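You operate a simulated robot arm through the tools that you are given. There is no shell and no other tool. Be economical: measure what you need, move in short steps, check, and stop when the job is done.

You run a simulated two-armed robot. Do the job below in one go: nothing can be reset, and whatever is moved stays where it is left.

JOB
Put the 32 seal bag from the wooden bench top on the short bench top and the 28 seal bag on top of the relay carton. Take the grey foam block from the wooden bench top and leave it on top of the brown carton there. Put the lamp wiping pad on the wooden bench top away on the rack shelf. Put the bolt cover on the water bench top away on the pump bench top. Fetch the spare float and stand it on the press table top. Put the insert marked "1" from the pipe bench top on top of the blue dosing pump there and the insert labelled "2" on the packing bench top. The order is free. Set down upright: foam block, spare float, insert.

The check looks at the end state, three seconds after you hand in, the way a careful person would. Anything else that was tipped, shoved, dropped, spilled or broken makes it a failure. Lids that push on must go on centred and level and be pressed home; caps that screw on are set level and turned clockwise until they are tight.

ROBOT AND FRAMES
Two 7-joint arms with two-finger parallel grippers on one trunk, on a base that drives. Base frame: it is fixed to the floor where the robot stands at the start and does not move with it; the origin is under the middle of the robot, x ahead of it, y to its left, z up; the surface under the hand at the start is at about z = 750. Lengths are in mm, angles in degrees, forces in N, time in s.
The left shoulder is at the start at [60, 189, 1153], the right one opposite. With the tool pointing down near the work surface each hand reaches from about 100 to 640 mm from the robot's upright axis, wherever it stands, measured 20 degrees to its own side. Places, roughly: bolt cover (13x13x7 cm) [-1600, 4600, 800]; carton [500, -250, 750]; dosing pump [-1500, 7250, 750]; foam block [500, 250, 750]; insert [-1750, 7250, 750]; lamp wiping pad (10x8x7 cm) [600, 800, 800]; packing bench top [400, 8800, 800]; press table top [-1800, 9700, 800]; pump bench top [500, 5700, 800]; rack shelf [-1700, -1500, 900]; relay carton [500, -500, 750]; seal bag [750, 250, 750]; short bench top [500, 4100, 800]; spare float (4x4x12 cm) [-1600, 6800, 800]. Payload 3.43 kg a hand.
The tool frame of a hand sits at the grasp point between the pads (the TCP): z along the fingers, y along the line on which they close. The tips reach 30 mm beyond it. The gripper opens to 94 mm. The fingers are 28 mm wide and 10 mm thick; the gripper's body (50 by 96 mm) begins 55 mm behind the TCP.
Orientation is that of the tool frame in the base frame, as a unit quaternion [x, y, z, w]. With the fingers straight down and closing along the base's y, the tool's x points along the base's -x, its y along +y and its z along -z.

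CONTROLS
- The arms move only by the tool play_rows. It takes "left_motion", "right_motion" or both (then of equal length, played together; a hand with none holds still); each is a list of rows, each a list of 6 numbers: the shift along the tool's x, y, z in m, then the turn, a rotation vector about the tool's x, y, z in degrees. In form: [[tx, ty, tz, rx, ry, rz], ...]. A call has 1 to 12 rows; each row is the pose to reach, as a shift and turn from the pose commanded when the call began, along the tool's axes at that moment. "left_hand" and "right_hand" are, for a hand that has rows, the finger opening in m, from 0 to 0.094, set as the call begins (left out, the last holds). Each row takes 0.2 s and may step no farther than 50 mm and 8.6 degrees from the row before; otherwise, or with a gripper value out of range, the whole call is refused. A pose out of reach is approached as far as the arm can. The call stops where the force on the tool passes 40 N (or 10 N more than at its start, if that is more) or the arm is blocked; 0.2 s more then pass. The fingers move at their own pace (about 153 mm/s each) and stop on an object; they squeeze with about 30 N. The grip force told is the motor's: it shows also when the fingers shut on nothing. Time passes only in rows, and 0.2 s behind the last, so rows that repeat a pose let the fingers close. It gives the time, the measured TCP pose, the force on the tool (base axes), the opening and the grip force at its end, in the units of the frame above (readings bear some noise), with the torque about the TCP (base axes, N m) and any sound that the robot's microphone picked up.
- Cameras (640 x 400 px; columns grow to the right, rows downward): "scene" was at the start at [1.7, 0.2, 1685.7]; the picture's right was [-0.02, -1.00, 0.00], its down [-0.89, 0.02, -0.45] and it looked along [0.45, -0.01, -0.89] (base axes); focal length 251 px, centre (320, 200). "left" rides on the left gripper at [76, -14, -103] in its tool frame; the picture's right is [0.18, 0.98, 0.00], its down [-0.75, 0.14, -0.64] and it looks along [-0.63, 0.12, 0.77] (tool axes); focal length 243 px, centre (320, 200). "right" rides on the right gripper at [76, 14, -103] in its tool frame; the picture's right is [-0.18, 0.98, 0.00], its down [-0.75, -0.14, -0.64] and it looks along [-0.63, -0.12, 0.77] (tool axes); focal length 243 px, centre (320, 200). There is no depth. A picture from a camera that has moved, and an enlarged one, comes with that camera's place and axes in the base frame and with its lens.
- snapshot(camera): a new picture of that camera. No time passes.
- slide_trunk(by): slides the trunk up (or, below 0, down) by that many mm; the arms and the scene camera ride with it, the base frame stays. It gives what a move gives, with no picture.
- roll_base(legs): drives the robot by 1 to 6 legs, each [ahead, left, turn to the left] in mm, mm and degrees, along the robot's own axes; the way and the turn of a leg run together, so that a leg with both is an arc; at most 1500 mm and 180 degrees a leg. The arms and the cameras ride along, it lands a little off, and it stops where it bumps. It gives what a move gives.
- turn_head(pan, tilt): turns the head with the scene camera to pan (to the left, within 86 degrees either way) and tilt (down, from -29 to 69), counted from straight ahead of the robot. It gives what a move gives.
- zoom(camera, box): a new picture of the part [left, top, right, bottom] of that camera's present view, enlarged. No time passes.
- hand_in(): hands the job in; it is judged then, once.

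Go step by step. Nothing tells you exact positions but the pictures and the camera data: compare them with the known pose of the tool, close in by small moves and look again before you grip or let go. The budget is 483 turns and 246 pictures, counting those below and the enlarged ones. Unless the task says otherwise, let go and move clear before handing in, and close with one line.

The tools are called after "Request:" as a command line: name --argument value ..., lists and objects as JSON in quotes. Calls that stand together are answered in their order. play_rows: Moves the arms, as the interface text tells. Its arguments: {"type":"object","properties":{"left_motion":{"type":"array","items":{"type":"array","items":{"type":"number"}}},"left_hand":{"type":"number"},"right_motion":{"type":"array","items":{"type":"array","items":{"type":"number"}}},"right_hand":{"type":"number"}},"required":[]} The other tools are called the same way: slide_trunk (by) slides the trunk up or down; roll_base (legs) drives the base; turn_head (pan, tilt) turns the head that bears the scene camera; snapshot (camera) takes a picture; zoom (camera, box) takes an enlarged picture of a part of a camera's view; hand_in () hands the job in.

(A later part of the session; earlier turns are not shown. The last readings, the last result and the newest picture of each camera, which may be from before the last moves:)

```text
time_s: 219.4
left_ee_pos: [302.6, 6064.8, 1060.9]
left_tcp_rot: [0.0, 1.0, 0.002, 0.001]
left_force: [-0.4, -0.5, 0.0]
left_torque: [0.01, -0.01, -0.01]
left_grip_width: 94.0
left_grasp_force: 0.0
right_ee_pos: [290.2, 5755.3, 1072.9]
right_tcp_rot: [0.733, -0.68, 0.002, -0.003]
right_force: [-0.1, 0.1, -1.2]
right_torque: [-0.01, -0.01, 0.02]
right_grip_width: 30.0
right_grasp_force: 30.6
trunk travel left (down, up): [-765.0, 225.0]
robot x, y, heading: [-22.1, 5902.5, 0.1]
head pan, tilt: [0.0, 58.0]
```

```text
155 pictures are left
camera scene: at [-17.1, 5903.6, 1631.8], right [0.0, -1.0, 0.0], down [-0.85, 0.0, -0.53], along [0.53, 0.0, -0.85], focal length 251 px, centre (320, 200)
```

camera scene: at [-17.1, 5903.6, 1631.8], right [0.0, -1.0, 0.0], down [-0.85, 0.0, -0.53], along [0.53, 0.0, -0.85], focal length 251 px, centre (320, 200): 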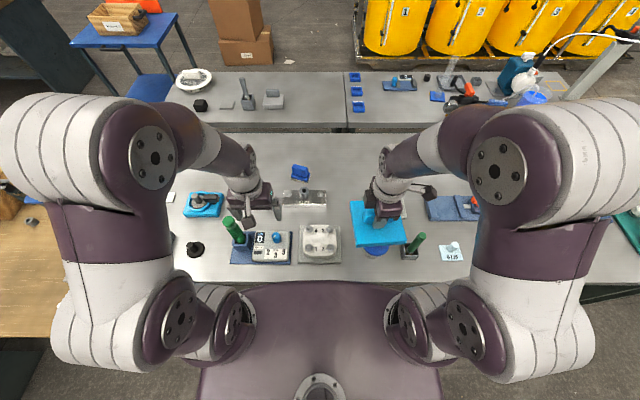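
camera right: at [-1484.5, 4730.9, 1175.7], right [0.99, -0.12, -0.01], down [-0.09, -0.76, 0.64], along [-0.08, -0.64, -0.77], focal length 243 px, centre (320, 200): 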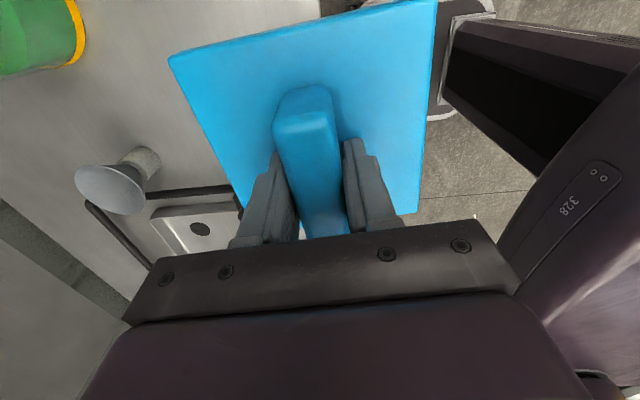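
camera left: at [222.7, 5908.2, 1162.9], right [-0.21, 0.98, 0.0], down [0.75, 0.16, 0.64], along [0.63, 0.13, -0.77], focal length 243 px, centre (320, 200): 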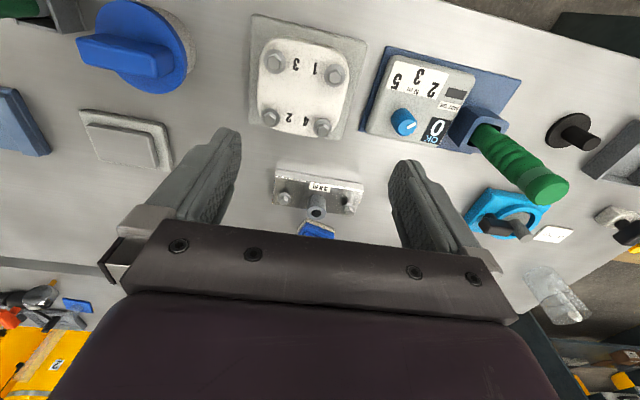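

Request:
play_rows --right_motion '[[-0.003, -0.041, 0, 0, 0, 0.7], [-0.006, -0.082, 0, 0, 0, 1.4], [-0.009, -0.123, 0, 0, 0, 2.1], [-0.012, -0.165, 0, 0, 0, 2.8], [-0.015, -0.206, 0, 0, 0, 3.5], [-0.017, -0.247, 0, 0, 0, 4.3], [-0.017, -0.247, 0.04, 0, 0, 4.3], [-0.017, -0.247, 0.08, 0, 0, 4.3]]'

Request:
zoom --camera "scene" --box '[260, 120, 460, 260]'

Request:
snapshot --camera "right"

Request:
snapshot --camera "left"

```text
time_s: 221.2
left_ee_pos: [302.2, 6065.4, 1060.9]
left_tcp_rot: [0.0, 1.0, 0.0, 0.0]
left_force: [-1.1, -0.5, 0.2]
left_torque: [0.02, 0.0, -0.01]
left_grip_width: 93.8
left_grasp_force: 0.0
right_ee_pos: [537.3, 5793.7, 994.3]
right_tcp_rot: [-0.707, 0.707, -0.002, 0.001]
right_force: [0.8, 0.8, -1.1]
right_torque: [0.02, 0.0, -0.01]
right_grip_width: 29.9
right_grasp_force: 29.6
right hand out of reach, approached as far as the arm can: row 6
trunk travel left (down, up): [-765.0, 225.0]
robot x, y, heading: [-24.8, 5905.1, -0.1]
head pan, tilt: [0.0, 58.0]
```

```text
2.86 times, centred on (360, 190) of scene
camera zoom: at [-15.4, 5905.1, 1631.8], right [0.0, -1.0, 0.0], down [-0.85, 0.0, -0.53], along [0.53, 0.0, -0.85], focal length 718 px, centre (206, 229)
```

zoom: 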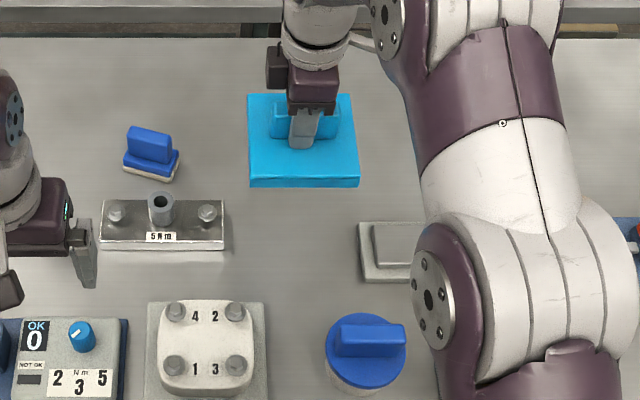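

```text
153 pictures are left
camera right: at [522.2, 5716.8, 1096.4], right [-0.98, 0.18, 0.0], down [0.14, 0.75, 0.64], along [0.12, 0.63, -0.77], focal length 243 px, centre (320, 200)
```

right: 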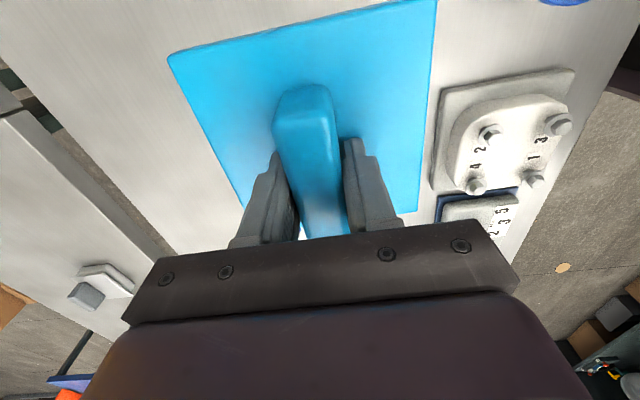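

```text
152 pictures are left
camera left: at [226.9, 6050.8, 1162.7], right [-0.18, 0.98, 0.0], down [0.75, 0.14, 0.64], along [0.63, 0.12, -0.77], focal length 243 px, centre (320, 200)
```

left: 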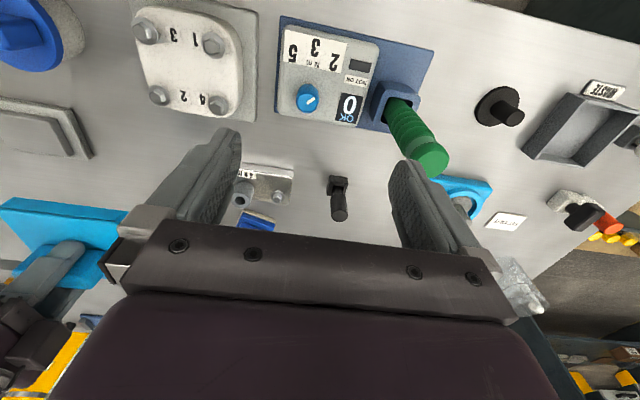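

Well centred in the gap. Lowering.

Request:
play_rows --right_motion '[[0, 0, 0.045, 0, 0, 0], [0, 0, 0.09, 0, 0, 0], [0, 0, 0.125, 0, 0, 0], [0, 0, 0.125, 0, 0, 0]]'

Request:
zoom --camera "scene" --box '[260, 120, 460, 260]'

```text
time_s: 222.2
left_ee_pos: [301.2, 6065.4, 1063.0]
left_tcp_rot: [0.0, 1.0, 0.001, 0.002]
left_force: [-0.2, 0.0, 0.1]
left_torque: [0.07, -0.04, -0.01]
left_grip_width: 93.8
left_grasp_force: 0.1
right_ee_pos: [535.0, 5791.7, 866.9]
right_tcp_rot: [0.707, -0.707, 0.001, -0.001]
right_force: [-0.3, 0.7, -0.4]
right_torque: [0.0, 0.01, 0.0]
right_grip_width: 30.1
right_grasp_force: 30.6
trunk travel left (down, up): [-765.0, 225.0]
robot x, y, heading: [-24.0, 5902.6, 0.0]
head pan, tilt: [0.0, 58.0]
```

```text
2.86 times, centred on (360, 190) of scene
camera zoom: at [-17.1, 5905.2, 1631.8], right [0.0, -1.0, 0.0], down [-0.85, 0.0, -0.53], along [0.53, 0.0, -0.85], focal length 718 px, centre (206, 229)
```

zoom: 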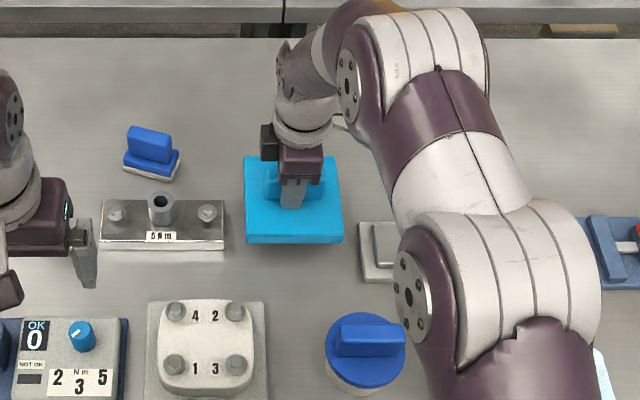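

Request:
play_rows --right_motion '[[0, 0, 0.006, 0, 0, 0], [0, 0, 0.012, 0, 0, 0], [0, 0, 0.018, 0, 0, 0], [0, 0, 0.024, 0, 0, 0], [0, 0, 0.028, 0, 0, 0], [0, 0, 0.032, 0, 0, 0], [0, 0, 0.036, 0, 0, 0], [0, 0, 0.04, 0, 0, 0]]'

```text
time_s: 224.1
left_ee_pos: [298.3, 6065.3, 1062.9]
left_tcp_rot: [0.0, 1.0, 0.0, 0.004]
left_force: [0.5, -0.1, 0.3]
left_torque: [-0.01, 0.01, -0.01]
left_grip_width: 93.8
left_grasp_force: 0.1
right_ee_pos: [536.4, 5792.4, 834.3]
right_tcp_rot: [-0.707, 0.707, -0.004, 0.007]
right_force: [-0.5, -3.3, 35.7]
right_torque: [-0.23, 1.19, 0.07]
right_grip_width: 30.2
right_grasp_force: 30.2
trunk travel left (down, up): [-765.0, 225.0]
robot x, y, heading: [-24.8, 5902.7, -0.1]
head pan, tilt: [0.0, 58.0]
```

Contact. Easing off, then release and lift.

Request:
play_rows --right_motion '[[0, 0, -0.003, 0, 0, 0], [0, 0, -0.006, 0, 0, 0], [0, 0, -0.006, 0, 0, 0]]'

Request:
play_rows --right_motion '[[0, 0, 0, 0, 0, 0], [0, 0, 0, 0, 0, 0], [0, 0, -0.03, 0, 0, 0], [0, 0, -0.07, 0, 0, 0], [0, 0, -0.11, 0, 0, 0], [0, 0, -0.15, 0, 0, 0], [0, 0.03, -0.18, 0, 0, 0], [0, 0.07, -0.2, 0, 0, 0], [0, 0.11, -0.22, 0, 0, 0], [0, 0.15, -0.22, 0, 0, 0]]' --right_hand 0.07

Request:
zoom --camera "scene" --box '[220, 120, 460, 270]'

```text
time_s: 224.8
left_ee_pos: [301.5, 6065.5, 1061.5]
left_tcp_rot: [0.001, 1.0, 0.0, 0.001]
left_force: [-0.6, -0.5, -0.5]
left_torque: [-0.03, -0.02, 0.02]
left_grip_width: 93.9
left_grasp_force: 0.0
right_ee_pos: [535.4, 5791.3, 834.1]
right_tcp_rot: [0.707, -0.707, 0.002, -0.001]
right_force: [3.6, 0.9, 11.1]
right_torque: [0.49, 0.08, -0.14]
right_grip_width: 30.0
right_grasp_force: 30.2
trunk travel left (down, up): [-765.0, 225.0]
robot x, y, heading: [-21.4, 5907.3, 0.1]
head pan, tilt: [0.0, 58.0]
```

```text
time_s: 227.1
left_ee_pos: [299.9, 6065.2, 1062.5]
left_tcp_rot: [0.0, 1.0, 0.0, 0.002]
left_force: [0.0, -0.6, -0.5]
left_torque: [0.02, -0.02, 0.02]
left_grip_width: 93.8
left_grasp_force: 0.1
right_ee_pos: [383.0, 5792.2, 1055.4]
right_tcp_rot: [0.707, -0.707, 0.002, -0.003]
right_force: [-1.2, 0.3, -0.5]
right_torque: [0.02, 0.0, -0.04]
right_grip_width: 69.9
right_grasp_force: 0.0
trunk travel left (down, up): [-765.0, 225.0]
robot x, y, heading: [-23.9, 5904.9, -0.0]
head pan, tilt: [0.0, 58.0]
```

```text
2.67 times, centred on (340, 195) of scene
camera zoom: at [-19.1, 5905.1, 1631.8], right [0.0, -1.0, 0.0], down [-0.85, 0.0, -0.53], along [0.53, 0.0, -0.85], focal length 670 px, centre (267, 213)
```

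zoom: 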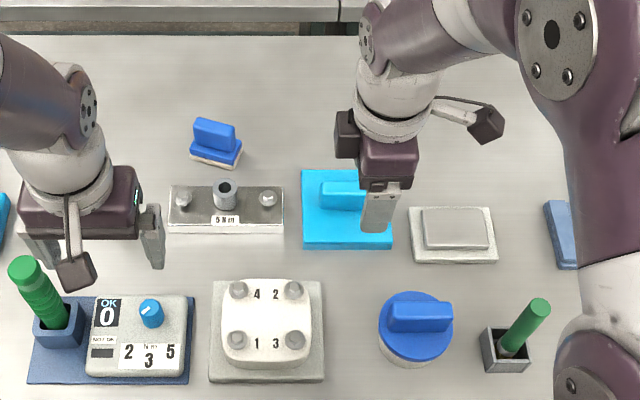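

Cover placed with clear gaps. Straightening the right hand, then driving to the pipe bench area on the other side.

Request:
play_rows --right_motion '[[0, 0.007, 0, 0, 0, 8], [0, 0.014, 0, 0, 0, 16], [0, 0.021, 0, 0, 0, 24], [0, 0.028, 0, 0, 0, 32], [0, 0.035, 0, 0, 0, 40], [0, 0.042, 0, 0, 0, 48], [0, 0.05, 0, 0, 0, 56], [0, 0.058, 0, 0, 0, 64], [0, 0.065, 0, 0, 0, 72], [0, 0.07, 0, 0, 0, 80], [0, 0.075, 0, 0, 0, 88], [0, 0.08, 0, 0, 0, 90]]' --right_hand 0.094

Request:
roll_base --legs '[[-570, 0, 0], [0, 0, 180], [0, -1100, 0]]'

Request:
turn_head --pan 0 --tilt 40

Request:
snapshot --camera "scene"

```text
time_s: 229.7
left_ee_pos: [301.5, 6065.0, 1061.4]
left_tcp_rot: [0.0, 1.0, 0.001, 0.001]
left_force: [0.4, -0.6, -0.1]
left_torque: [0.01, 0.0, 0.01]
left_grip_width: 94.0
left_grasp_force: 0.0
right_ee_pos: [306.0, 5792.5, 1054.0]
right_tcp_rot: [0.001, 1.0, 0.0, 0.003]
right_force: [0.1, 0.1, 0.1]
right_torque: [-0.02, -0.04, 0.0]
right_grip_width: 93.9
right_grasp_force: 0.1
trunk travel left (down, up): [-765.0, 225.0]
robot x, y, heading: [-25.9, 5905.7, 0.1]
head pan, tilt: [0.0, 58.0]
```

```text
time_s: 245.6
left_ee_pos: [-980.7, 6813.1, 1061.6]
left_tcp_rot: [0.999, 0.033, -0.002, 0.0]
left_force: [0.2, 0.0, 0.0]
left_torque: [0.03, -0.03, -0.04]
left_grip_width: 93.9
left_grasp_force: 0.1
right_ee_pos: [-1002.6, 7085.0, 1053.6]
right_tcp_rot: [0.999, 0.033, -0.001, 0.001]
right_force: [-0.3, 0.6, -0.6]
right_torque: [-0.01, -0.03, 0.0]
right_grip_width: 93.9
right_grasp_force: 0.0
trunk travel left (down, up): [-765.0, 225.0]
robot x, y, heading: [-668.4, 6992.1, -176.3]
head pan, tilt: [0.0, 58.0]
```

```text
time_s: 246.4
left_ee_pos: [-979.9, 6812.5, 1062.4]
left_tcp_rot: [0.999, 0.033, -0.002, 0.0]
left_force: [-0.5, -1.0, -1.0]
left_torque: [0.01, 0.01, -0.01]
left_grip_width: 93.9
left_grasp_force: 0.0
right_ee_pos: [-1002.6, 7083.5, 1054.8]
right_tcp_rot: [0.999, 0.033, -0.003, 0.001]
right_force: [0.7, 0.2, 0.5]
right_torque: [0.04, 0.02, 0.0]
right_grip_width: 93.9
right_grasp_force: 0.1
trunk travel left (down, up): [-765.0, 225.0]
robot x, y, heading: [-664.3, 6996.2, -176.2]
head pan, tilt: [0.0, 40.0]
```

```text
149 pictures are left
camera scene: at [-691.2, 6994.2, 1656.1], right [-0.07, 1.0, 0.0], down [0.64, 0.04, -0.77], along [-0.76, -0.05, -0.64], focal length 251 px, centre (320, 200)
```

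scene: 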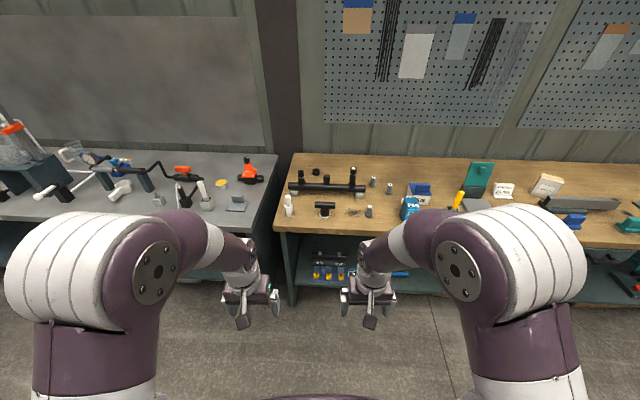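

Request:
zoom --camera "scene" --box '[270, 140, 470, 240]'

Request:
zoom --camera "scene" --box '[430, 140, 640, 240]'

Request:
zoom --camera "scene" --box '[40, 130, 290, 240]'

```text
3.20 times, centred on (370, 190) of scene
camera zoom: at [-691.2, 6994.2, 1656.1], right [-0.07, 1.0, 0.0], down [0.64, 0.04, -0.77], along [-0.76, -0.05, -0.64], focal length 804 px, centre (160, 232)
```

zoom: 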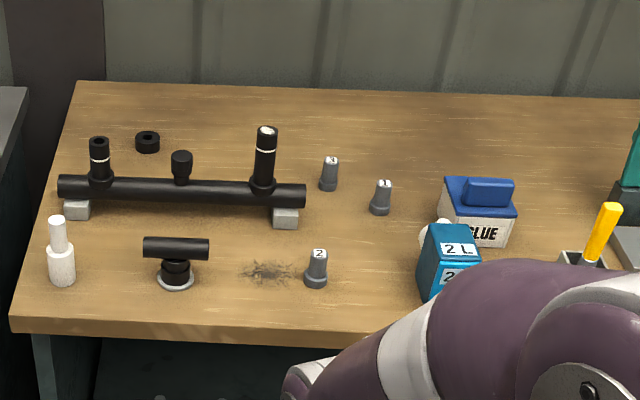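

```text
3.05 times, centred on (535, 190) of scene
camera zoom: at [-691.2, 6994.2, 1656.1], right [-0.07, 1.0, 0.0], down [0.64, 0.04, -0.77], along [-0.76, -0.05, -0.64], focal length 765 px, centre (-335, 230)
```

zoom: 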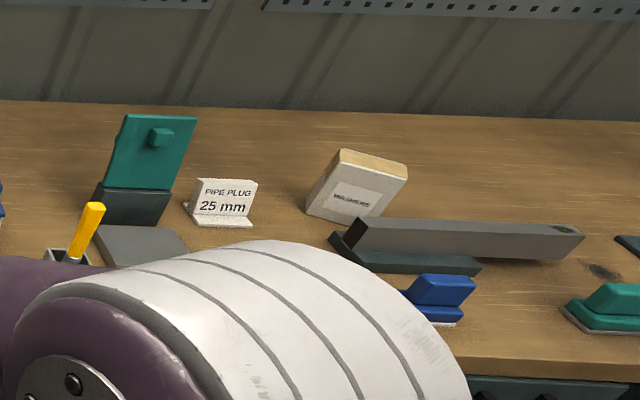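

```text
2.56 times, centred on (165, 185) of scene
camera zoom: at [-691.2, 6994.2, 1656.1], right [-0.07, 1.0, 0.0], down [0.64, 0.04, -0.77], along [-0.76, -0.05, -0.64], focal length 643 px, centre (717, 238)
```

zoom: 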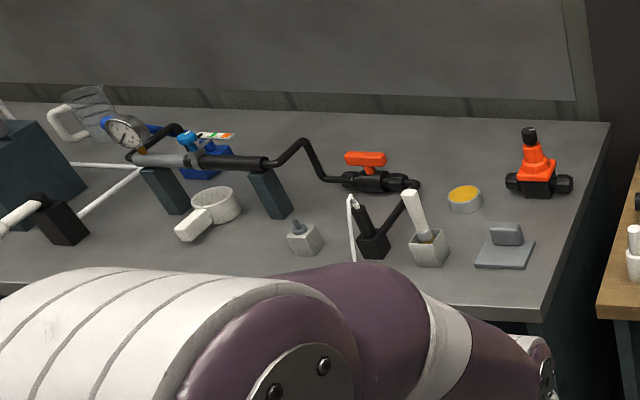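

Spare float (white) is at about (-1610,6775); insert "2" near (-1640,7185), insert "1" near (-1815,7312), the "2 L" pump near (-1665,7390). Driving up to the bench.

Request:
roll_base --legs '[[0, 0, -3.8], [0, -55, 0], [640, 0, 0]]'

Request:
turn_head --pan 0 --tilt 60

Request:
snapshot --camera "scene"

Request:
snapshot --camera "right"

Request:
snapshot --camera "left"

```text
time_s: 251.0
left_ee_pos: [-1638.4, 6887.1, 1061.5]
left_tcp_rot: [1.0, 0.0, -0.002, 0.0]
left_force: [-0.2, 0.2, 0.5]
left_torque: [0.03, -0.01, 0.01]
left_grip_width: 94.0
left_grasp_force: 0.0
right_ee_pos: [-1641.4, 7160.4, 1053.1]
right_tcp_rot: [1.0, 0.001, -0.002, 0.0]
right_force: [-0.1, 0.3, 0.3]
right_torque: [0.0, -0.01, -0.01]
right_grip_width: 94.0
right_grasp_force: 0.0
trunk travel left (down, up): [-765.0, 225.0]
robot x, y, heading: [-1313.5, 7047.8, -180.0]
head pan, tilt: [0.0, 40.0]
```

```text
time_s: 251.8
left_ee_pos: [-1637.5, 6886.0, 1060.6]
left_tcp_rot: [1.0, 0.001, -0.001, 0.0]
left_force: [-0.2, 0.6, -0.6]
left_torque: [0.02, -0.02, 0.0]
left_grip_width: 94.0
left_grasp_force: 0.1
right_ee_pos: [-1642.0, 7159.8, 1054.6]
right_tcp_rot: [1.0, 0.0, -0.003, 0.0]
right_force: [-0.5, -0.3, 0.7]
right_torque: [0.0, -0.01, 0.04]
right_grip_width: 93.8
right_grasp_force: 0.0
trunk travel left (down, up): [-765.0, 225.0]
robot x, y, heading: [-1310.2, 7048.7, -179.7]
head pan, tilt: [0.0, 60.0]
```

```text
145 pictures are left
camera scene: at [-1319.4, 7049.5, 1629.5], right [0.0, 1.0, 0.0], down [0.87, 0.0, -0.5], along [-0.5, 0.0, -0.87], focal length 251 px, centre (320, 200)
```

scene: 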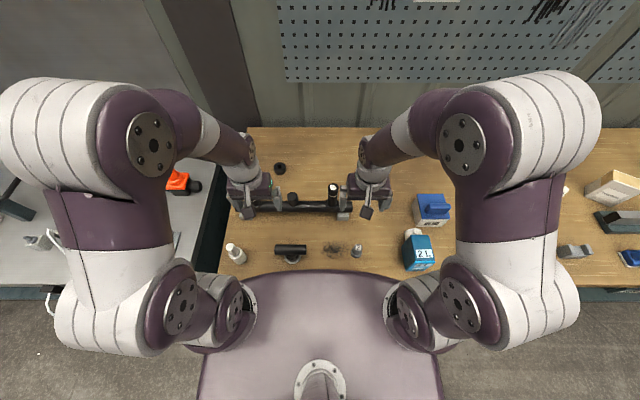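

```text
144 pictures are left
camera right: at [-1565.8, 7145.5, 1156.3], right [-0.18, -0.98, 0.0], down [-0.75, 0.14, 0.65], along [-0.63, 0.12, -0.76], focal length 243 px, centre (320, 200)
```

right: 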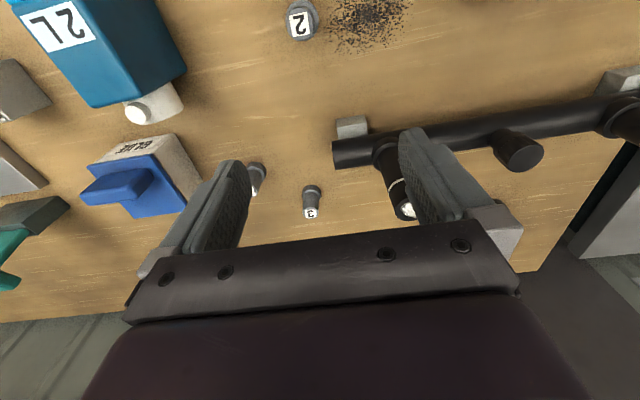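

```text
143 pictures are left
camera left: at [-1561.1, 6901.5, 1163.0], right [0.19, -0.98, 0.0], down [-0.75, -0.14, 0.64], along [-0.63, -0.12, -0.76], focal length 243 px, centre (320, 200)
```

left: 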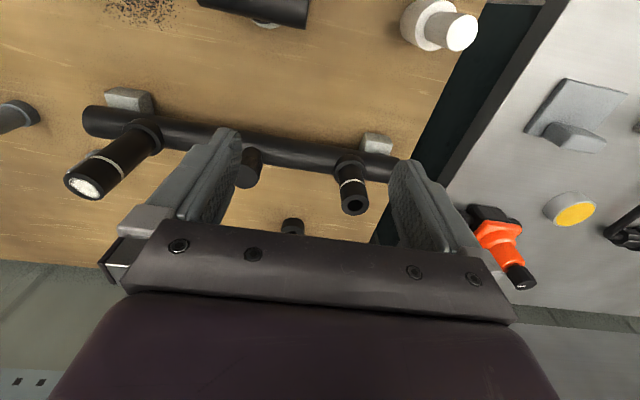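

Zooming on the pump and the inserts from above.

Request:
zoom --camera "scene" --box '[340, 180, 470, 280]'

Request:
zoom --camera "right" --box '[0, 0, 340, 230]'

```text
4.00 times, centred on (405, 230) of scene
camera zoom: at [-1319.4, 7049.5, 1629.5], right [0.0, 1.0, 0.0], down [0.87, 0.0, -0.5], along [-0.5, 0.0, -0.87], focal length 1004 px, centre (-20, 80)
```

zoom: 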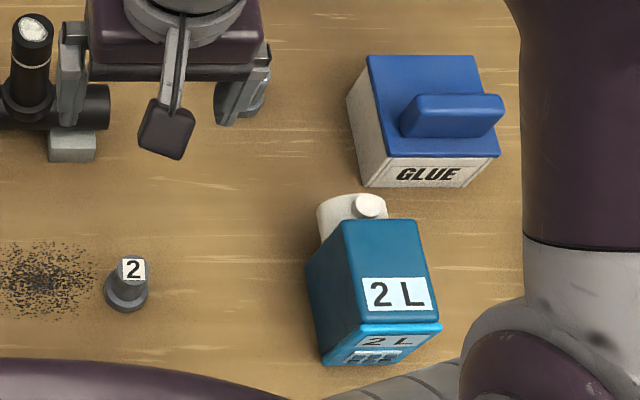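

```text
1.74 times, centred on (170, 115) of right
camera zoom: at [-1565.8, 7145.5, 1156.3], right [-0.18, -0.98, 0.0], down [-0.75, 0.14, 0.65], along [-0.63, 0.12, -0.76], focal length 422 px, centre (581, 348)
```

zoom: 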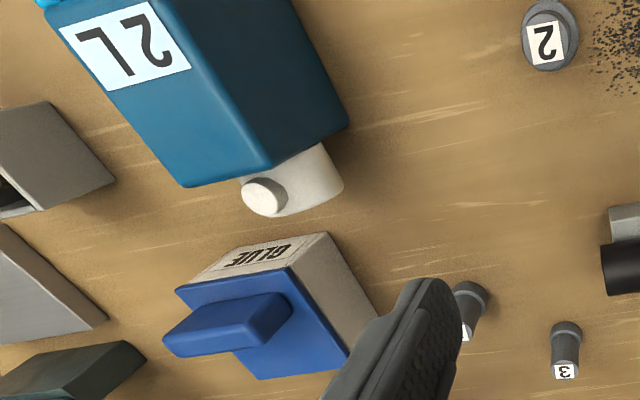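

Pump top ≈ x -1540…-1624, y 7341…7398, z≈870 — flat. Moving the right hand toward insert 1 and the left toward the float for closer looks.

Request:
play_rows --right_motion '[[-0.024, -0.031, 0.021, 0, 0, 0], [-0.047, -0.061, 0.042, 0, 0, 0], [-0.071, -0.092, 0.062, 0, 0, 0], [-0.094, -0.122, 0.083, 0, 0, 0], [-0.118, -0.153, 0.104, 0, 0, 0]]' --left_motion '[[0.016, 0.023, 0.012, 0, 0, 0], [0.031, 0.046, 0.024, 0, 0, 0], [0.047, 0.07, 0.036, 0, 0, 0], [0.062, 0.093, 0.048, 0, 0, 0], [0.078, 0.116, 0.06, 0, 0, 0]]'

Request:
snapshot --camera "right"

Request:
snapshot --camera "left"

```text
time_s: 253.0
left_ee_pos: [-1562.2, 6769.6, 1000.8]
left_tcp_rot: [1.0, 0.0, -0.001, 0.0]
left_force: [0.4, -0.6, -0.3]
left_torque: [-0.01, -0.03, 0.01]
left_grip_width: 93.9
left_grasp_force: 0.0
right_ee_pos: [-1763.8, 7315.1, 950.4]
right_tcp_rot: [1.0, 0.0, -0.002, 0.001]
right_force: [0.1, 0.9, -0.3]
right_torque: [-0.06, 0.01, 0.0]
right_grip_width: 93.9
right_grasp_force: 0.0
trunk travel left (down, up): [-765.0, 225.0]
robot x, y, heading: [-1312.2, 7044.4, -180.3]
head pan, tilt: [0.0, 60.0]
```

```text
140 pictures are left
camera right: at [-1686.9, 7300.8, 1053.6], right [-0.18, -0.98, 0.0], down [-0.75, 0.14, 0.64], along [-0.63, 0.12, -0.76], focal length 243 px, centre (320, 200)
```

right: 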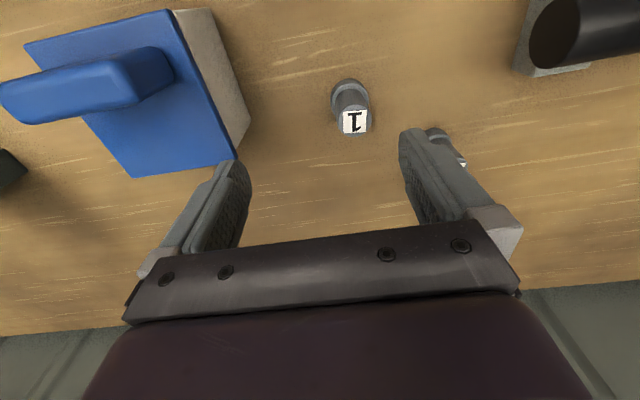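

```text
139 pictures are left
camera left: at [-1485.7, 6784.2, 1102.6], right [0.18, -0.98, 0.0], down [-0.75, -0.14, 0.64], along [-0.63, -0.12, -0.76], focal length 243 px, centre (320, 200)
```

left: 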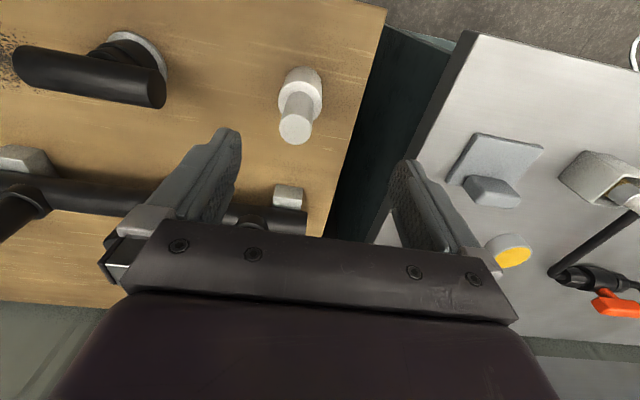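

Request:
zoom --camera "left" --box '[250, 50, 350, 160]'

Request:
zoom --camera "scene" --box '[200, 220, 280, 280]'

Request:
play_rows --right_motion '[[-0.01, 0.015, 0.03, 0, 0, 0], [-0.021, 0.031, 0.06, 0, 0, 0], [-0.021, 0.031, 0.09, 0, 0, 0], [-0.021, 0.031, 0.09, 0, 0, 0]]' --right_hand 0.07

Request:
snapshot --camera "right"

```text
3.64 times, centred on (300, 105) of left
camera zoom: at [-1485.7, 6784.2, 1102.6], right [0.18, -0.98, 0.0], down [-0.75, -0.14, 0.64], along [-0.63, -0.12, -0.76], focal length 882 px, centre (393, 546)
```

zoom: 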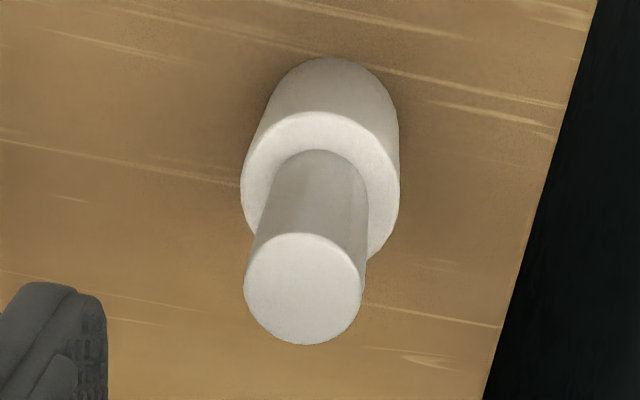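

```text
6.67 times, centred on (240, 250) of scene
camera zoom: at [-1320.9, 7050.1, 1629.5], right [0.0, 1.0, 0.0], down [0.87, 0.0, -0.5], along [-0.5, 0.0, -0.87], focal length 1674 px, centre (853, -133)
```

zoom: 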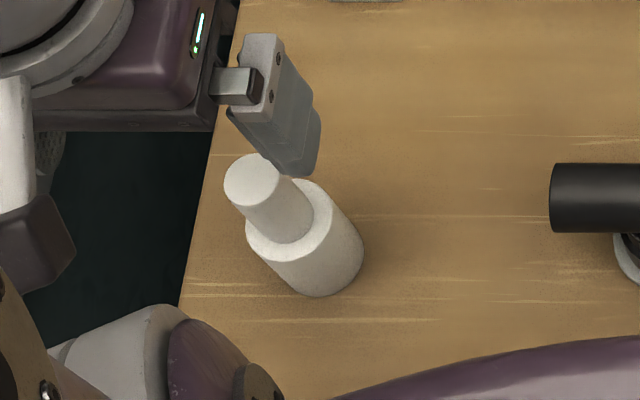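

```text
time_s: 254.0
left_ee_pos: [-1562.5, 6769.6, 1001.7]
left_tcp_rot: [1.0, 0.001, -0.001, 0.001]
left_force: [-1.1, -0.1, -0.2]
left_torque: [-0.03, -0.01, -0.03]
left_grip_width: 93.9
left_grasp_force: 0.0
right_ee_pos: [-1781.1, 7284.1, 860.8]
right_tcp_rot: [1.0, 0.0, -0.001, 0.0]
right_force: [-0.6, 0.1, -0.1]
right_torque: [-0.02, 0.01, 0.02]
right_grip_width: 69.9
right_grasp_force: 0.1
trunk travel left (down, up): [-765.0, 225.0]
robot x, y, heading: [-1313.1, 7049.4, -179.8]
head pan, tilt: [0.0, 60.0]
```

```text
136 pictures are left
camera right: at [-1705.3, 7268.8, 962.2], right [-0.18, -0.98, 0.0], down [-0.75, 0.14, 0.65], along [-0.63, 0.12, -0.76], focal length 243 px, centre (320, 200)
```

right: 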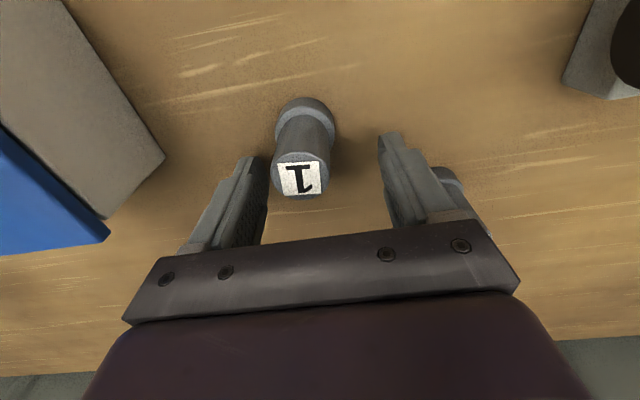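

The insert sits 12 mm to one side; recentering, then lowering to grip its stem.

Request:
play_rows --right_motion '[[0, -0.012, 0, 0, 0, 0], [0, -0.012, 0.0, 0, 0, 0], [0, -0.012, 0.02, 0, 0, 0], [0, -0.012, 0.02, 0, 0, 0]]'

Request:
snapshot --camera "right"

```text
time_s: 254.8
left_ee_pos: [-1561.2, 6769.3, 1002.1]
left_tcp_rot: [1.0, 0.0, -0.003, -0.001]
left_force: [0.0, -0.3, 0.2]
left_torque: [-0.02, -0.02, 0.02]
left_grip_width: 93.9
left_grasp_force: 0.1
right_ee_pos: [-1780.6, 7294.9, 848.7]
right_tcp_rot: [1.0, 0.0, -0.001, 0.001]
right_force: [9.3, -1.4, 17.4]
right_torque: [0.65, -0.25, -0.17]
right_grip_width: 69.1
right_grasp_force: 0.1
trunk travel left (down, up): [-765.0, 225.0]
robot x, y, heading: [-1312.7, 7052.7, -179.8]
head pan, tilt: [0.0, 60.0]
stopped in row 3 (right hand): the force on the tool passed its limit at 69 N (the readings are from after the stop); the commanded pose is now the measured one
```

```text
135 pictures are left
camera right: at [-1703.9, 7280.6, 952.8], right [-0.18, -0.98, 0.0], down [-0.75, 0.14, 0.64], along [-0.63, 0.12, -0.77], focal length 243 px, centre (320, 200)
```

right: 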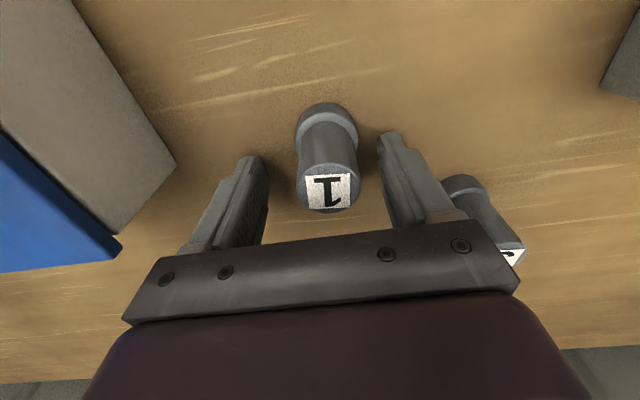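

The tips touched the bench: it is at z≈818, not 750, which also re-scales my estimates (insert 1 at about (-1758,7292), top ≈878). Raising 20 mm and moving back 22 mm.

Request:
play_rows --right_motion '[[0, 0, -0.02, 0, 0, 0], [0.011, 0.003, -0.02, 0, 0, 0], [0.022, 0.003, -0.02, 0, 0, 0], [0.022, 0.003, -0.02, 0, 0, 0]]'

Request:
snapshot --camera "right"

```text
time_s: 255.8
left_ee_pos: [-1561.8, 6770.1, 1001.8]
left_tcp_rot: [1.0, 0.0, -0.002, -0.001]
left_force: [-0.5, -0.8, 0.1]
left_torque: [-0.02, 0.0, -0.01]
left_grip_width: 94.1
left_grasp_force: 0.1
right_ee_pos: [-1759.3, 7293.4, 867.1]
right_tcp_rot: [1.0, 0.001, -0.002, -0.001]
right_force: [-0.7, -0.4, 0.4]
right_torque: [0.03, -0.01, -0.03]
right_grip_width: 69.8
right_grasp_force: 0.1
trunk travel left (down, up): [-765.0, 225.0]
robot x, y, heading: [-1311.5, 7049.6, -179.8]
head pan, tilt: [0.0, 60.0]
```

```text
134 pictures are left
camera right: at [-1683.3, 7278.8, 970.5], right [-0.18, -0.98, 0.0], down [-0.75, 0.14, 0.64], along [-0.63, 0.12, -0.77], focal length 243 px, centre (320, 200)
```

right: 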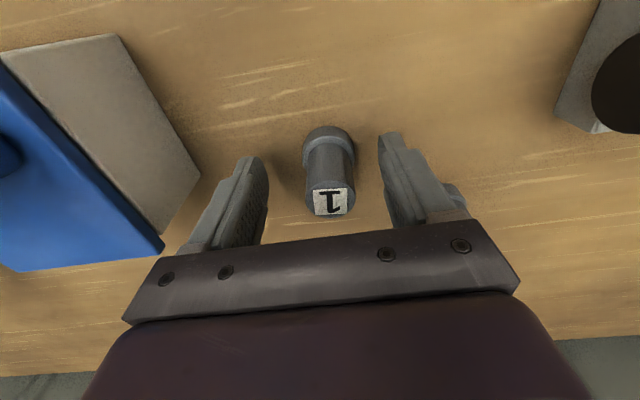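

Now the stem is centred between the pads. Small correction and grip.

Request:
play_rows --right_motion '[[0, 0.004, 0.002, 0, 0, 0], [0, 0.004, 0.002, 0, 0, 0]]'

Request:
play_rows --right_motion '[[0, 0, 0, 0, 0, 0], [0, 0, 0, 0, 0, 0], [0, 0, 0, 0, 0, 0]]' --right_hand 0.01

Request:
snapshot --camera "right"

```text
time_s: 256.4
left_ee_pos: [-1562.9, 6769.7, 1000.8]
left_tcp_rot: [1.0, 0.0, -0.002, -0.001]
left_force: [0.1, -0.1, 0.7]
left_torque: [0.03, -0.01, -0.02]
left_grip_width: 94.2
left_grasp_force: 0.0
right_ee_pos: [-1759.3, 7288.5, 866.4]
right_tcp_rot: [1.0, 0.001, -0.001, 0.001]
right_force: [0.2, -0.3, 0.1]
right_torque: [0.02, 0.01, 0.0]
right_grip_width: 70.0
right_grasp_force: 0.1
trunk travel left (down, up): [-765.0, 225.0]
robot x, y, heading: [-1310.8, 7049.5, -179.8]
head pan, tilt: [0.0, 60.0]
```

```text
time_s: 257.2
left_ee_pos: [-1561.9, 6769.7, 1001.4]
left_tcp_rot: [1.0, 0.0, -0.002, 0.0]
left_force: [-0.7, -0.3, 0.0]
left_torque: [-0.01, -0.03, 0.02]
left_grip_width: 94.2
left_grasp_force: 0.0
right_ee_pos: [-1759.7, 7288.1, 867.7]
right_tcp_rot: [1.0, 0.001, -0.001, 0.001]
right_force: [-0.3, 0.2, 0.8]
right_torque: [0.01, 0.0, 0.01]
right_grip_width: 24.7
right_grasp_force: 30.4
trunk travel left (down, up): [-765.0, 225.0]
robot x, y, heading: [-1311.6, 7050.5, -179.7]
head pan, tilt: [0.0, 60.0]
```

```text
133 pictures are left
camera right: at [-1683.6, 7274.5, 969.1], right [-0.18, -0.98, 0.0], down [-0.75, 0.14, 0.64], along [-0.63, 0.12, -0.77], focal length 243 px, centre (320, 200)
```

right: 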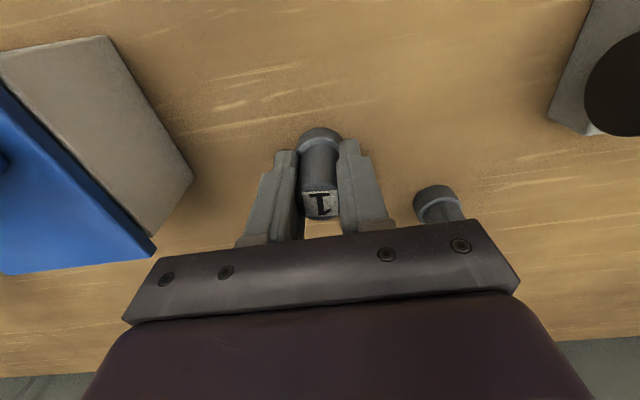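

Insert 1 is held (24.7 mm stem). Lifting and carrying over to the pump top (recomputed centre ≈(-1560,7344), z≈931).

Request:
play_rows --right_motion '[[0, 0, -0.045, 0, 0, 0], [0, 0, -0.09, 0, 0, 0], [0, 0, -0.135, 0, 0, 0], [0, 0, -0.175, 0, 0, 0], [0.03, -0.01, -0.19, 0, 0, 0], [0.07, -0.02, -0.19, 0, 0, 0], [0.11, -0.03, -0.19, 0, 0, 0], [0.15, -0.04, -0.19, 0, 0, 0]]'

Request:
snapshot --camera "right"

Request:
zoom --camera "scene" --box '[340, 180, 470, 280]'

```text
time_s: 259.0
left_ee_pos: [-1560.9, 6770.8, 1001.8]
left_tcp_rot: [1.0, 0.0, -0.001, 0.0]
left_force: [0.1, -0.3, 0.1]
left_torque: [0.0, -0.01, 0.0]
left_grip_width: 93.9
left_grasp_force: 0.1
right_ee_pos: [-1607.6, 7328.5, 1054.9]
right_tcp_rot: [1.0, 0.001, -0.001, 0.001]
right_force: [0.7, 0.5, 0.1]
right_torque: [0.0, 0.0, -0.01]
right_grip_width: 25.0
right_grasp_force: 30.4
trunk travel left (down, up): [-765.0, 225.0]
robot x, y, heading: [-1310.7, 7047.3, -179.7]
head pan, tilt: [0.0, 60.0]
```

```text
132 pictures are left
camera right: at [-1531.4, 7314.5, 1158.8], right [-0.18, -0.98, 0.0], down [-0.75, 0.14, 0.64], along [-0.63, 0.12, -0.76], focal length 243 px, centre (320, 200)
```

right: 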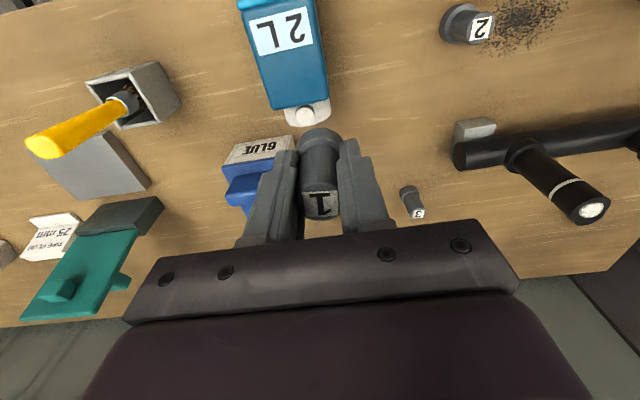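

```text
4.00 times, centred on (405, 230) of scene
camera zoom: at [-1317.5, 7049.7, 1629.5], right [0.0, 1.0, 0.0], down [0.87, 0.0, -0.5], along [-0.5, 0.0, -0.87], focal length 1004 px, centre (-20, 80)
```

zoom: 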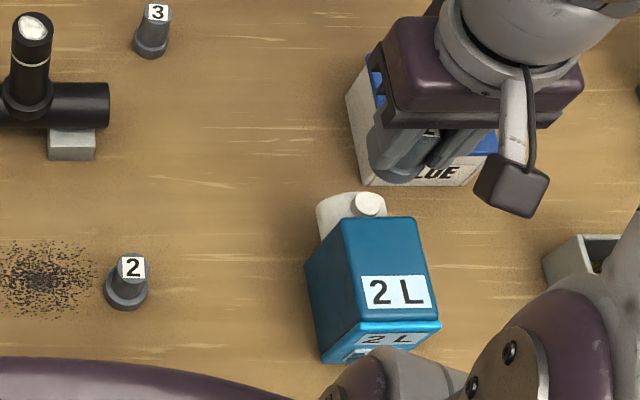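

Pump top triangulates to centre (-1562,7346), about 78×52 mm. Moving over it and lowering.

Request:
play_rows --right_motion '[[0.023, -0.009, 0, 0, 0, 0], [0.046, -0.0175, 0, 0, 0, 0], [0.046, -0.0175, 0.03, 0, 0, 0], [0.046, -0.0175, 0.055, 0, 0, 0], [0.046, -0.0175, 0.055, 0, 0, 0]]'

Request:
snapshot --camera "right"

Request:
zoom --camera "scene" --box '[360, 200, 460, 280]'

```text
time_s: 260.2
left_ee_pos: [-1561.7, 6770.1, 1000.9]
left_tcp_rot: [1.0, 0.001, -0.001, 0.0]
left_force: [0.4, -0.5, -0.2]
left_torque: [0.04, 0.01, -0.02]
left_grip_width: 93.8
left_grasp_force: 0.1
right_ee_pos: [-1562.1, 7346.0, 1002.4]
right_tcp_rot: [1.0, 0.001, -0.001, -0.001]
right_force: [-0.4, 0.1, -0.2]
right_torque: [-0.01, -0.04, -0.02]
right_grip_width: 24.9
right_grasp_force: 30.0
trunk travel left (down, up): [-765.0, 225.0]
robot x, y, heading: [-1313.9, 7048.3, -179.9]
head pan, tilt: [0.0, 60.0]
```

```text
130 pictures are left
camera right: at [-1486.7, 7331.6, 1104.8], right [-0.18, -0.98, 0.0], down [-0.75, 0.14, 0.64], along [-0.63, 0.12, -0.77], focal length 243 px, centre (320, 200)
```

right: 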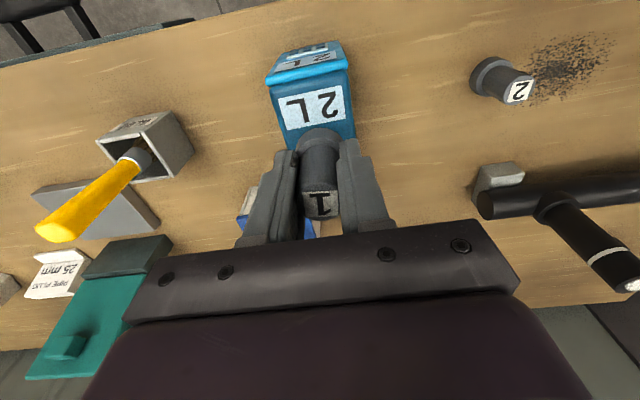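

```text
5.00 times, centred on (410, 240) of scene
camera zoom: at [-1318.9, 7049.0, 1629.5], right [0.0, 1.0, 0.0], down [0.87, 0.0, -0.5], along [-0.5, 0.0, -0.87], focal length 1256 px, centre (-130, 0)
```

zoom: 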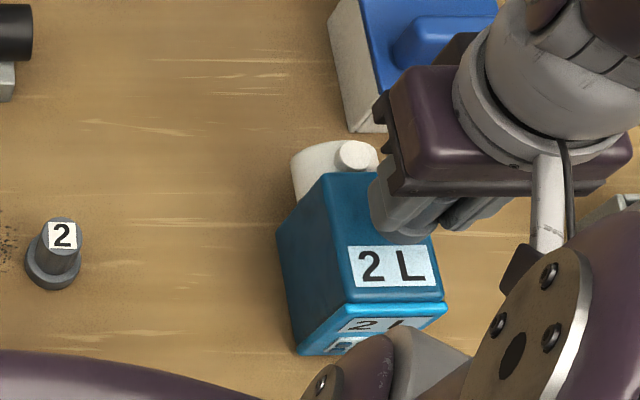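

Aligned over the pump top. Lowering gently to contact.

Request:
play_rows --right_motion '[[-0.003, 0, 0.008, 0, 0, 0], [-0.003, 0, 0.014, 0, 0, 0], [-0.003, 0, 0.018, 0, 0, 0], [-0.003, 0, 0.018, 0, 0, 0]]'

```text
time_s: 261.2
left_ee_pos: [-1562.3, 6770.1, 1001.7]
left_tcp_rot: [1.0, 0.001, -0.002, 0.0]
left_force: [0.9, 0.3, 0.5]
left_torque: [-0.01, -0.03, 0.02]
left_grip_width: 94.2
left_grasp_force: 0.1
right_ee_pos: [-1567.0, 7345.9, 984.2]
right_tcp_rot: [1.0, 0.0, -0.001, 0.002]
right_force: [0.1, 0.6, -0.2]
right_torque: [-0.02, 0.04, -0.01]
right_grip_width: 24.8
right_grasp_force: 29.8
trunk travel left (down, up): [-765.0, 225.0]
robot x, y, heading: [-1311.0, 7049.9, -179.8]
head pan, tilt: [0.0, 60.0]
```

Request:
play_rows --right_motion '[[0, 0, 0.003, 0, 0, 0], [0, 0, 0.006, 0, 0, 0], [0, 0, 0.006, 0, 0, 0]]'

Request:
zoom --camera "right" --box '[220, 30, 420, 230]'

```text
time_s: 262.0
left_ee_pos: [-1562.3, 6770.6, 1000.0]
left_tcp_rot: [1.0, 0.0, -0.002, -0.001]
left_force: [-0.6, 0.7, -0.4]
left_torque: [0.01, -0.01, -0.02]
left_grip_width: 94.2
left_grasp_force: 0.1
right_ee_pos: [-1566.4, 7347.3, 978.3]
right_tcp_rot: [1.0, 0.0, -0.001, 0.001]
right_force: [-0.1, 0.7, -0.5]
right_torque: [0.01, -0.01, -0.01]
right_grip_width: 24.6
right_grasp_force: 29.1
trunk travel left (down, up): [-765.0, 225.0]
robot x, y, heading: [-1311.8, 7046.3, -180.1]
head pan, tilt: [0.0, 60.0]
```

```text
2.00 times, centred on (320, 130) of right
camera zoom: at [-1491.2, 7331.7, 1080.3], right [-0.18, -0.98, 0.0], down [-0.75, 0.14, 0.64], along [-0.63, 0.12, -0.77], focal length 485 px, centre (320, 340)
```

zoom: 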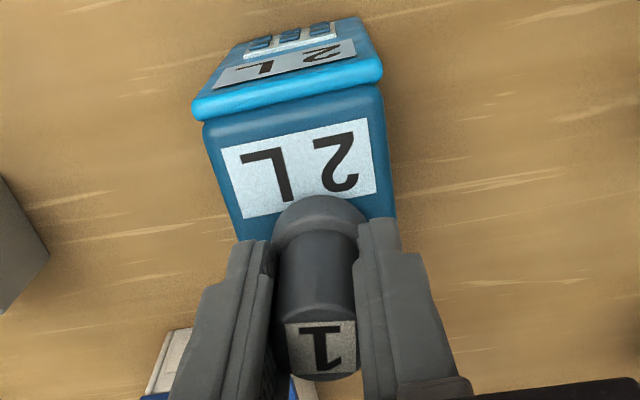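

Request:
play_rows --right_motion '[[0, 0, 0.003, 0, 0, 0], [0, 0, 0.006, 0, 0, 0], [0, 0, 0.009, 0, 0, 0], [0, 0, 0.012, 0, 0, 0], [0, 0, 0.012, 0, 0, 0]]'

Request:
zoom --camera "right" --box '[220, 30, 420, 230]'

```text
time_s: 262.9
left_ee_pos: [-1559.2, 6767.8, 1000.8]
left_tcp_rot: [1.0, -0.001, -0.002, -0.001]
left_force: [0.5, 0.1, 0.0]
left_torque: [0.04, 0.02, -0.01]
left_grip_width: 94.3
left_grasp_force: 0.1
right_ee_pos: [-1565.7, 7345.7, 970.4]
right_tcp_rot: [1.0, 0.0, -0.005, -0.002]
right_force: [5.1, -1.6, 32.5]
right_torque: [-0.21, -0.54, -0.02]
right_grip_width: 24.8
right_grasp_force: 30.3
trunk travel left (down, up): [-765.0, 225.0]
robot x, y, heading: [-1315.7, 7048.7, -179.8]
head pan, tilt: [0.0, 60.0]
stopped in row 4 (right hand): the force on the tool passed its limit at 47 N (the readings are from after the stop); the commanded pose is now the measured one
```

```text
2.00 times, centred on (320, 130) of right
camera zoom: at [-1489.6, 7331.2, 1072.5], right [-0.18, -0.98, 0.0], down [-0.75, 0.14, 0.65], along [-0.64, 0.12, -0.76], focal length 485 px, centre (320, 340)
```

zoom: 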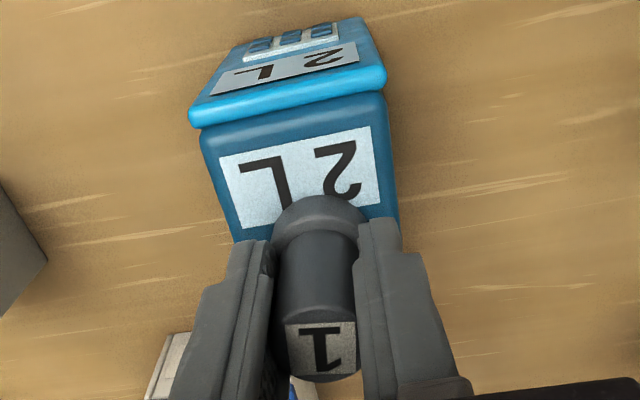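

Contact with the pump top; the insert's base is well inside the top. Ease off and release.

Request:
play_rows --right_motion '[[0, 0, -0.002, 0, 0, 0], [0, 0, -0.003, 0, 0, 0], [0, 0, -0.003, 0, 0, 0]]'

Request:
play_rows --right_motion '[[0, 0, 0, 0, 0, 0], [0, 0, 0, 0, 0, 0], [0, 0, 0, 0, 0, 0]]' --right_hand 0.07

Request:
snapshot --camera "right"

```text
time_s: 263.7
left_ee_pos: [-1561.7, 6769.5, 1000.3]
left_tcp_rot: [1.0, 0.0, -0.002, 0.0]
left_force: [-0.4, 0.2, 1.0]
left_torque: [0.02, 0.03, 0.01]
left_grip_width: 94.2
left_grasp_force: 0.2
right_ee_pos: [-1566.9, 7347.5, 971.7]
right_tcp_rot: [1.0, 0.0, -0.004, -0.002]
right_force: [1.8, -1.4, 4.9]
right_torque: [-0.06, -0.11, 0.02]
right_grip_width: 24.9
right_grasp_force: 29.6
trunk travel left (down, up): [-765.0, 225.0]
robot x, y, heading: [-1308.4, 7051.2, -179.8]
head pan, tilt: [0.0, 60.0]
```

```text
time_s: 264.5
left_ee_pos: [-1562.5, 6769.9, 1000.7]
left_tcp_rot: [1.0, 0.001, -0.001, 0.0]
left_force: [0.1, 0.2, -0.1]
left_torque: [0.0, -0.02, -0.01]
left_grip_width: 93.9
left_grasp_force: 0.1
right_ee_pos: [-1567.0, 7348.6, 971.4]
right_tcp_rot: [1.0, 0.002, -0.004, -0.001]
right_force: [-0.3, 0.0, 0.4]
right_torque: [0.02, 0.0, -0.02]
right_grip_width: 70.2
right_grasp_force: 0.0
trunk travel left (down, up): [-765.0, 225.0]
robot x, y, heading: [-1309.8, 7046.2, -179.8]
head pan, tilt: [0.0, 60.0]
```

```text
126 pictures are left
camera right: at [-1491.4, 7333.3, 1073.1], right [-0.18, -0.98, 0.0], down [-0.75, 0.14, 0.65], along [-0.64, 0.12, -0.76], focal length 243 px, centre (320, 200)
```

right: 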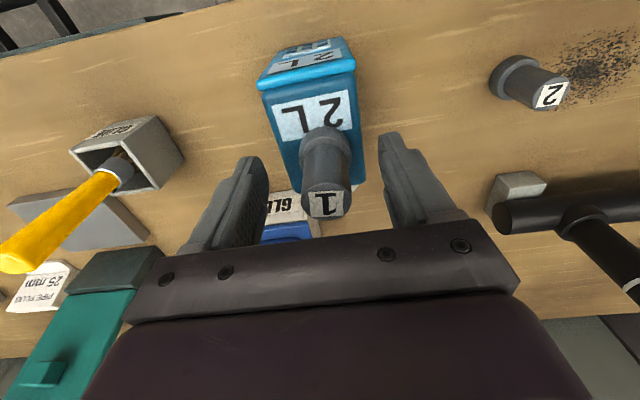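

Insert 1 stands on the pump. Lifting clear and moving to insert 2.

Request:
play_rows --right_motion '[[0, 0, -0.03, 0, 0, 0], [0, 0, -0.07, 0, 0, 0], [0, 0, -0.1, 0, 0, 0], [0, 0.045, -0.1, 0, 0, 0], [0, 0.09, -0.1, 0, 0, 0], [-0.005, 0.135, -0.1, 0, 0, 0], [-0.013, 0.178, -0.09, 0, 0, 0], [-0.013, 0.178, -0.05, 0, 0, 0], [-0.013, 0.178, -0.01, 0, 0, 0], [-0.013, 0.178, 0.02, 0, 0, 0]]'

Request:
snapshot --camera "right"

```text
time_s: 266.7
left_ee_pos: [-1562.0, 6769.3, 1000.6]
left_tcp_rot: [1.0, 0.0, -0.001, 0.0]
left_force: [-0.5, 0.1, 0.8]
left_torque: [-0.04, -0.02, -0.02]
left_grip_width: 94.0
left_grasp_force: 0.0
right_ee_pos: [-1582.9, 7168.6, 952.4]
right_tcp_rot: [1.0, 0.001, -0.004, -0.002]
right_force: [-0.1, 0.4, 0.4]
right_torque: [0.0, -0.02, 0.01]
right_grip_width: 70.2
right_grasp_force: 0.0
trunk travel left (down, up): [-765.0, 225.0]
robot x, y, heading: [-1314.0, 7047.6, -179.9]
head pan, tilt: [0.0, 60.0]
```

```text
125 pictures are left
camera right: at [-1506.7, 7154.0, 1054.2], right [-0.18, -0.98, 0.0], down [-0.75, 0.14, 0.65], along [-0.64, 0.12, -0.76], focal length 243 px, centre (320, 200)
```

right: 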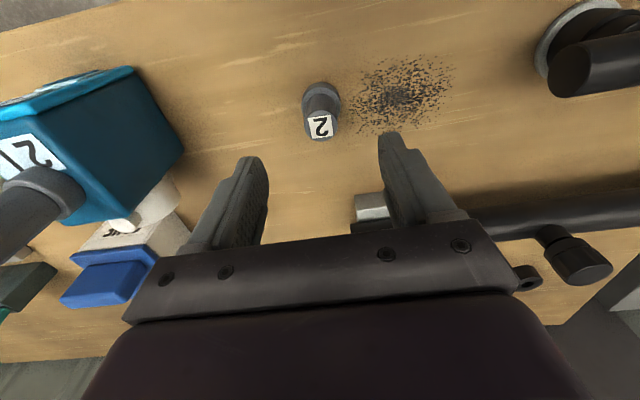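

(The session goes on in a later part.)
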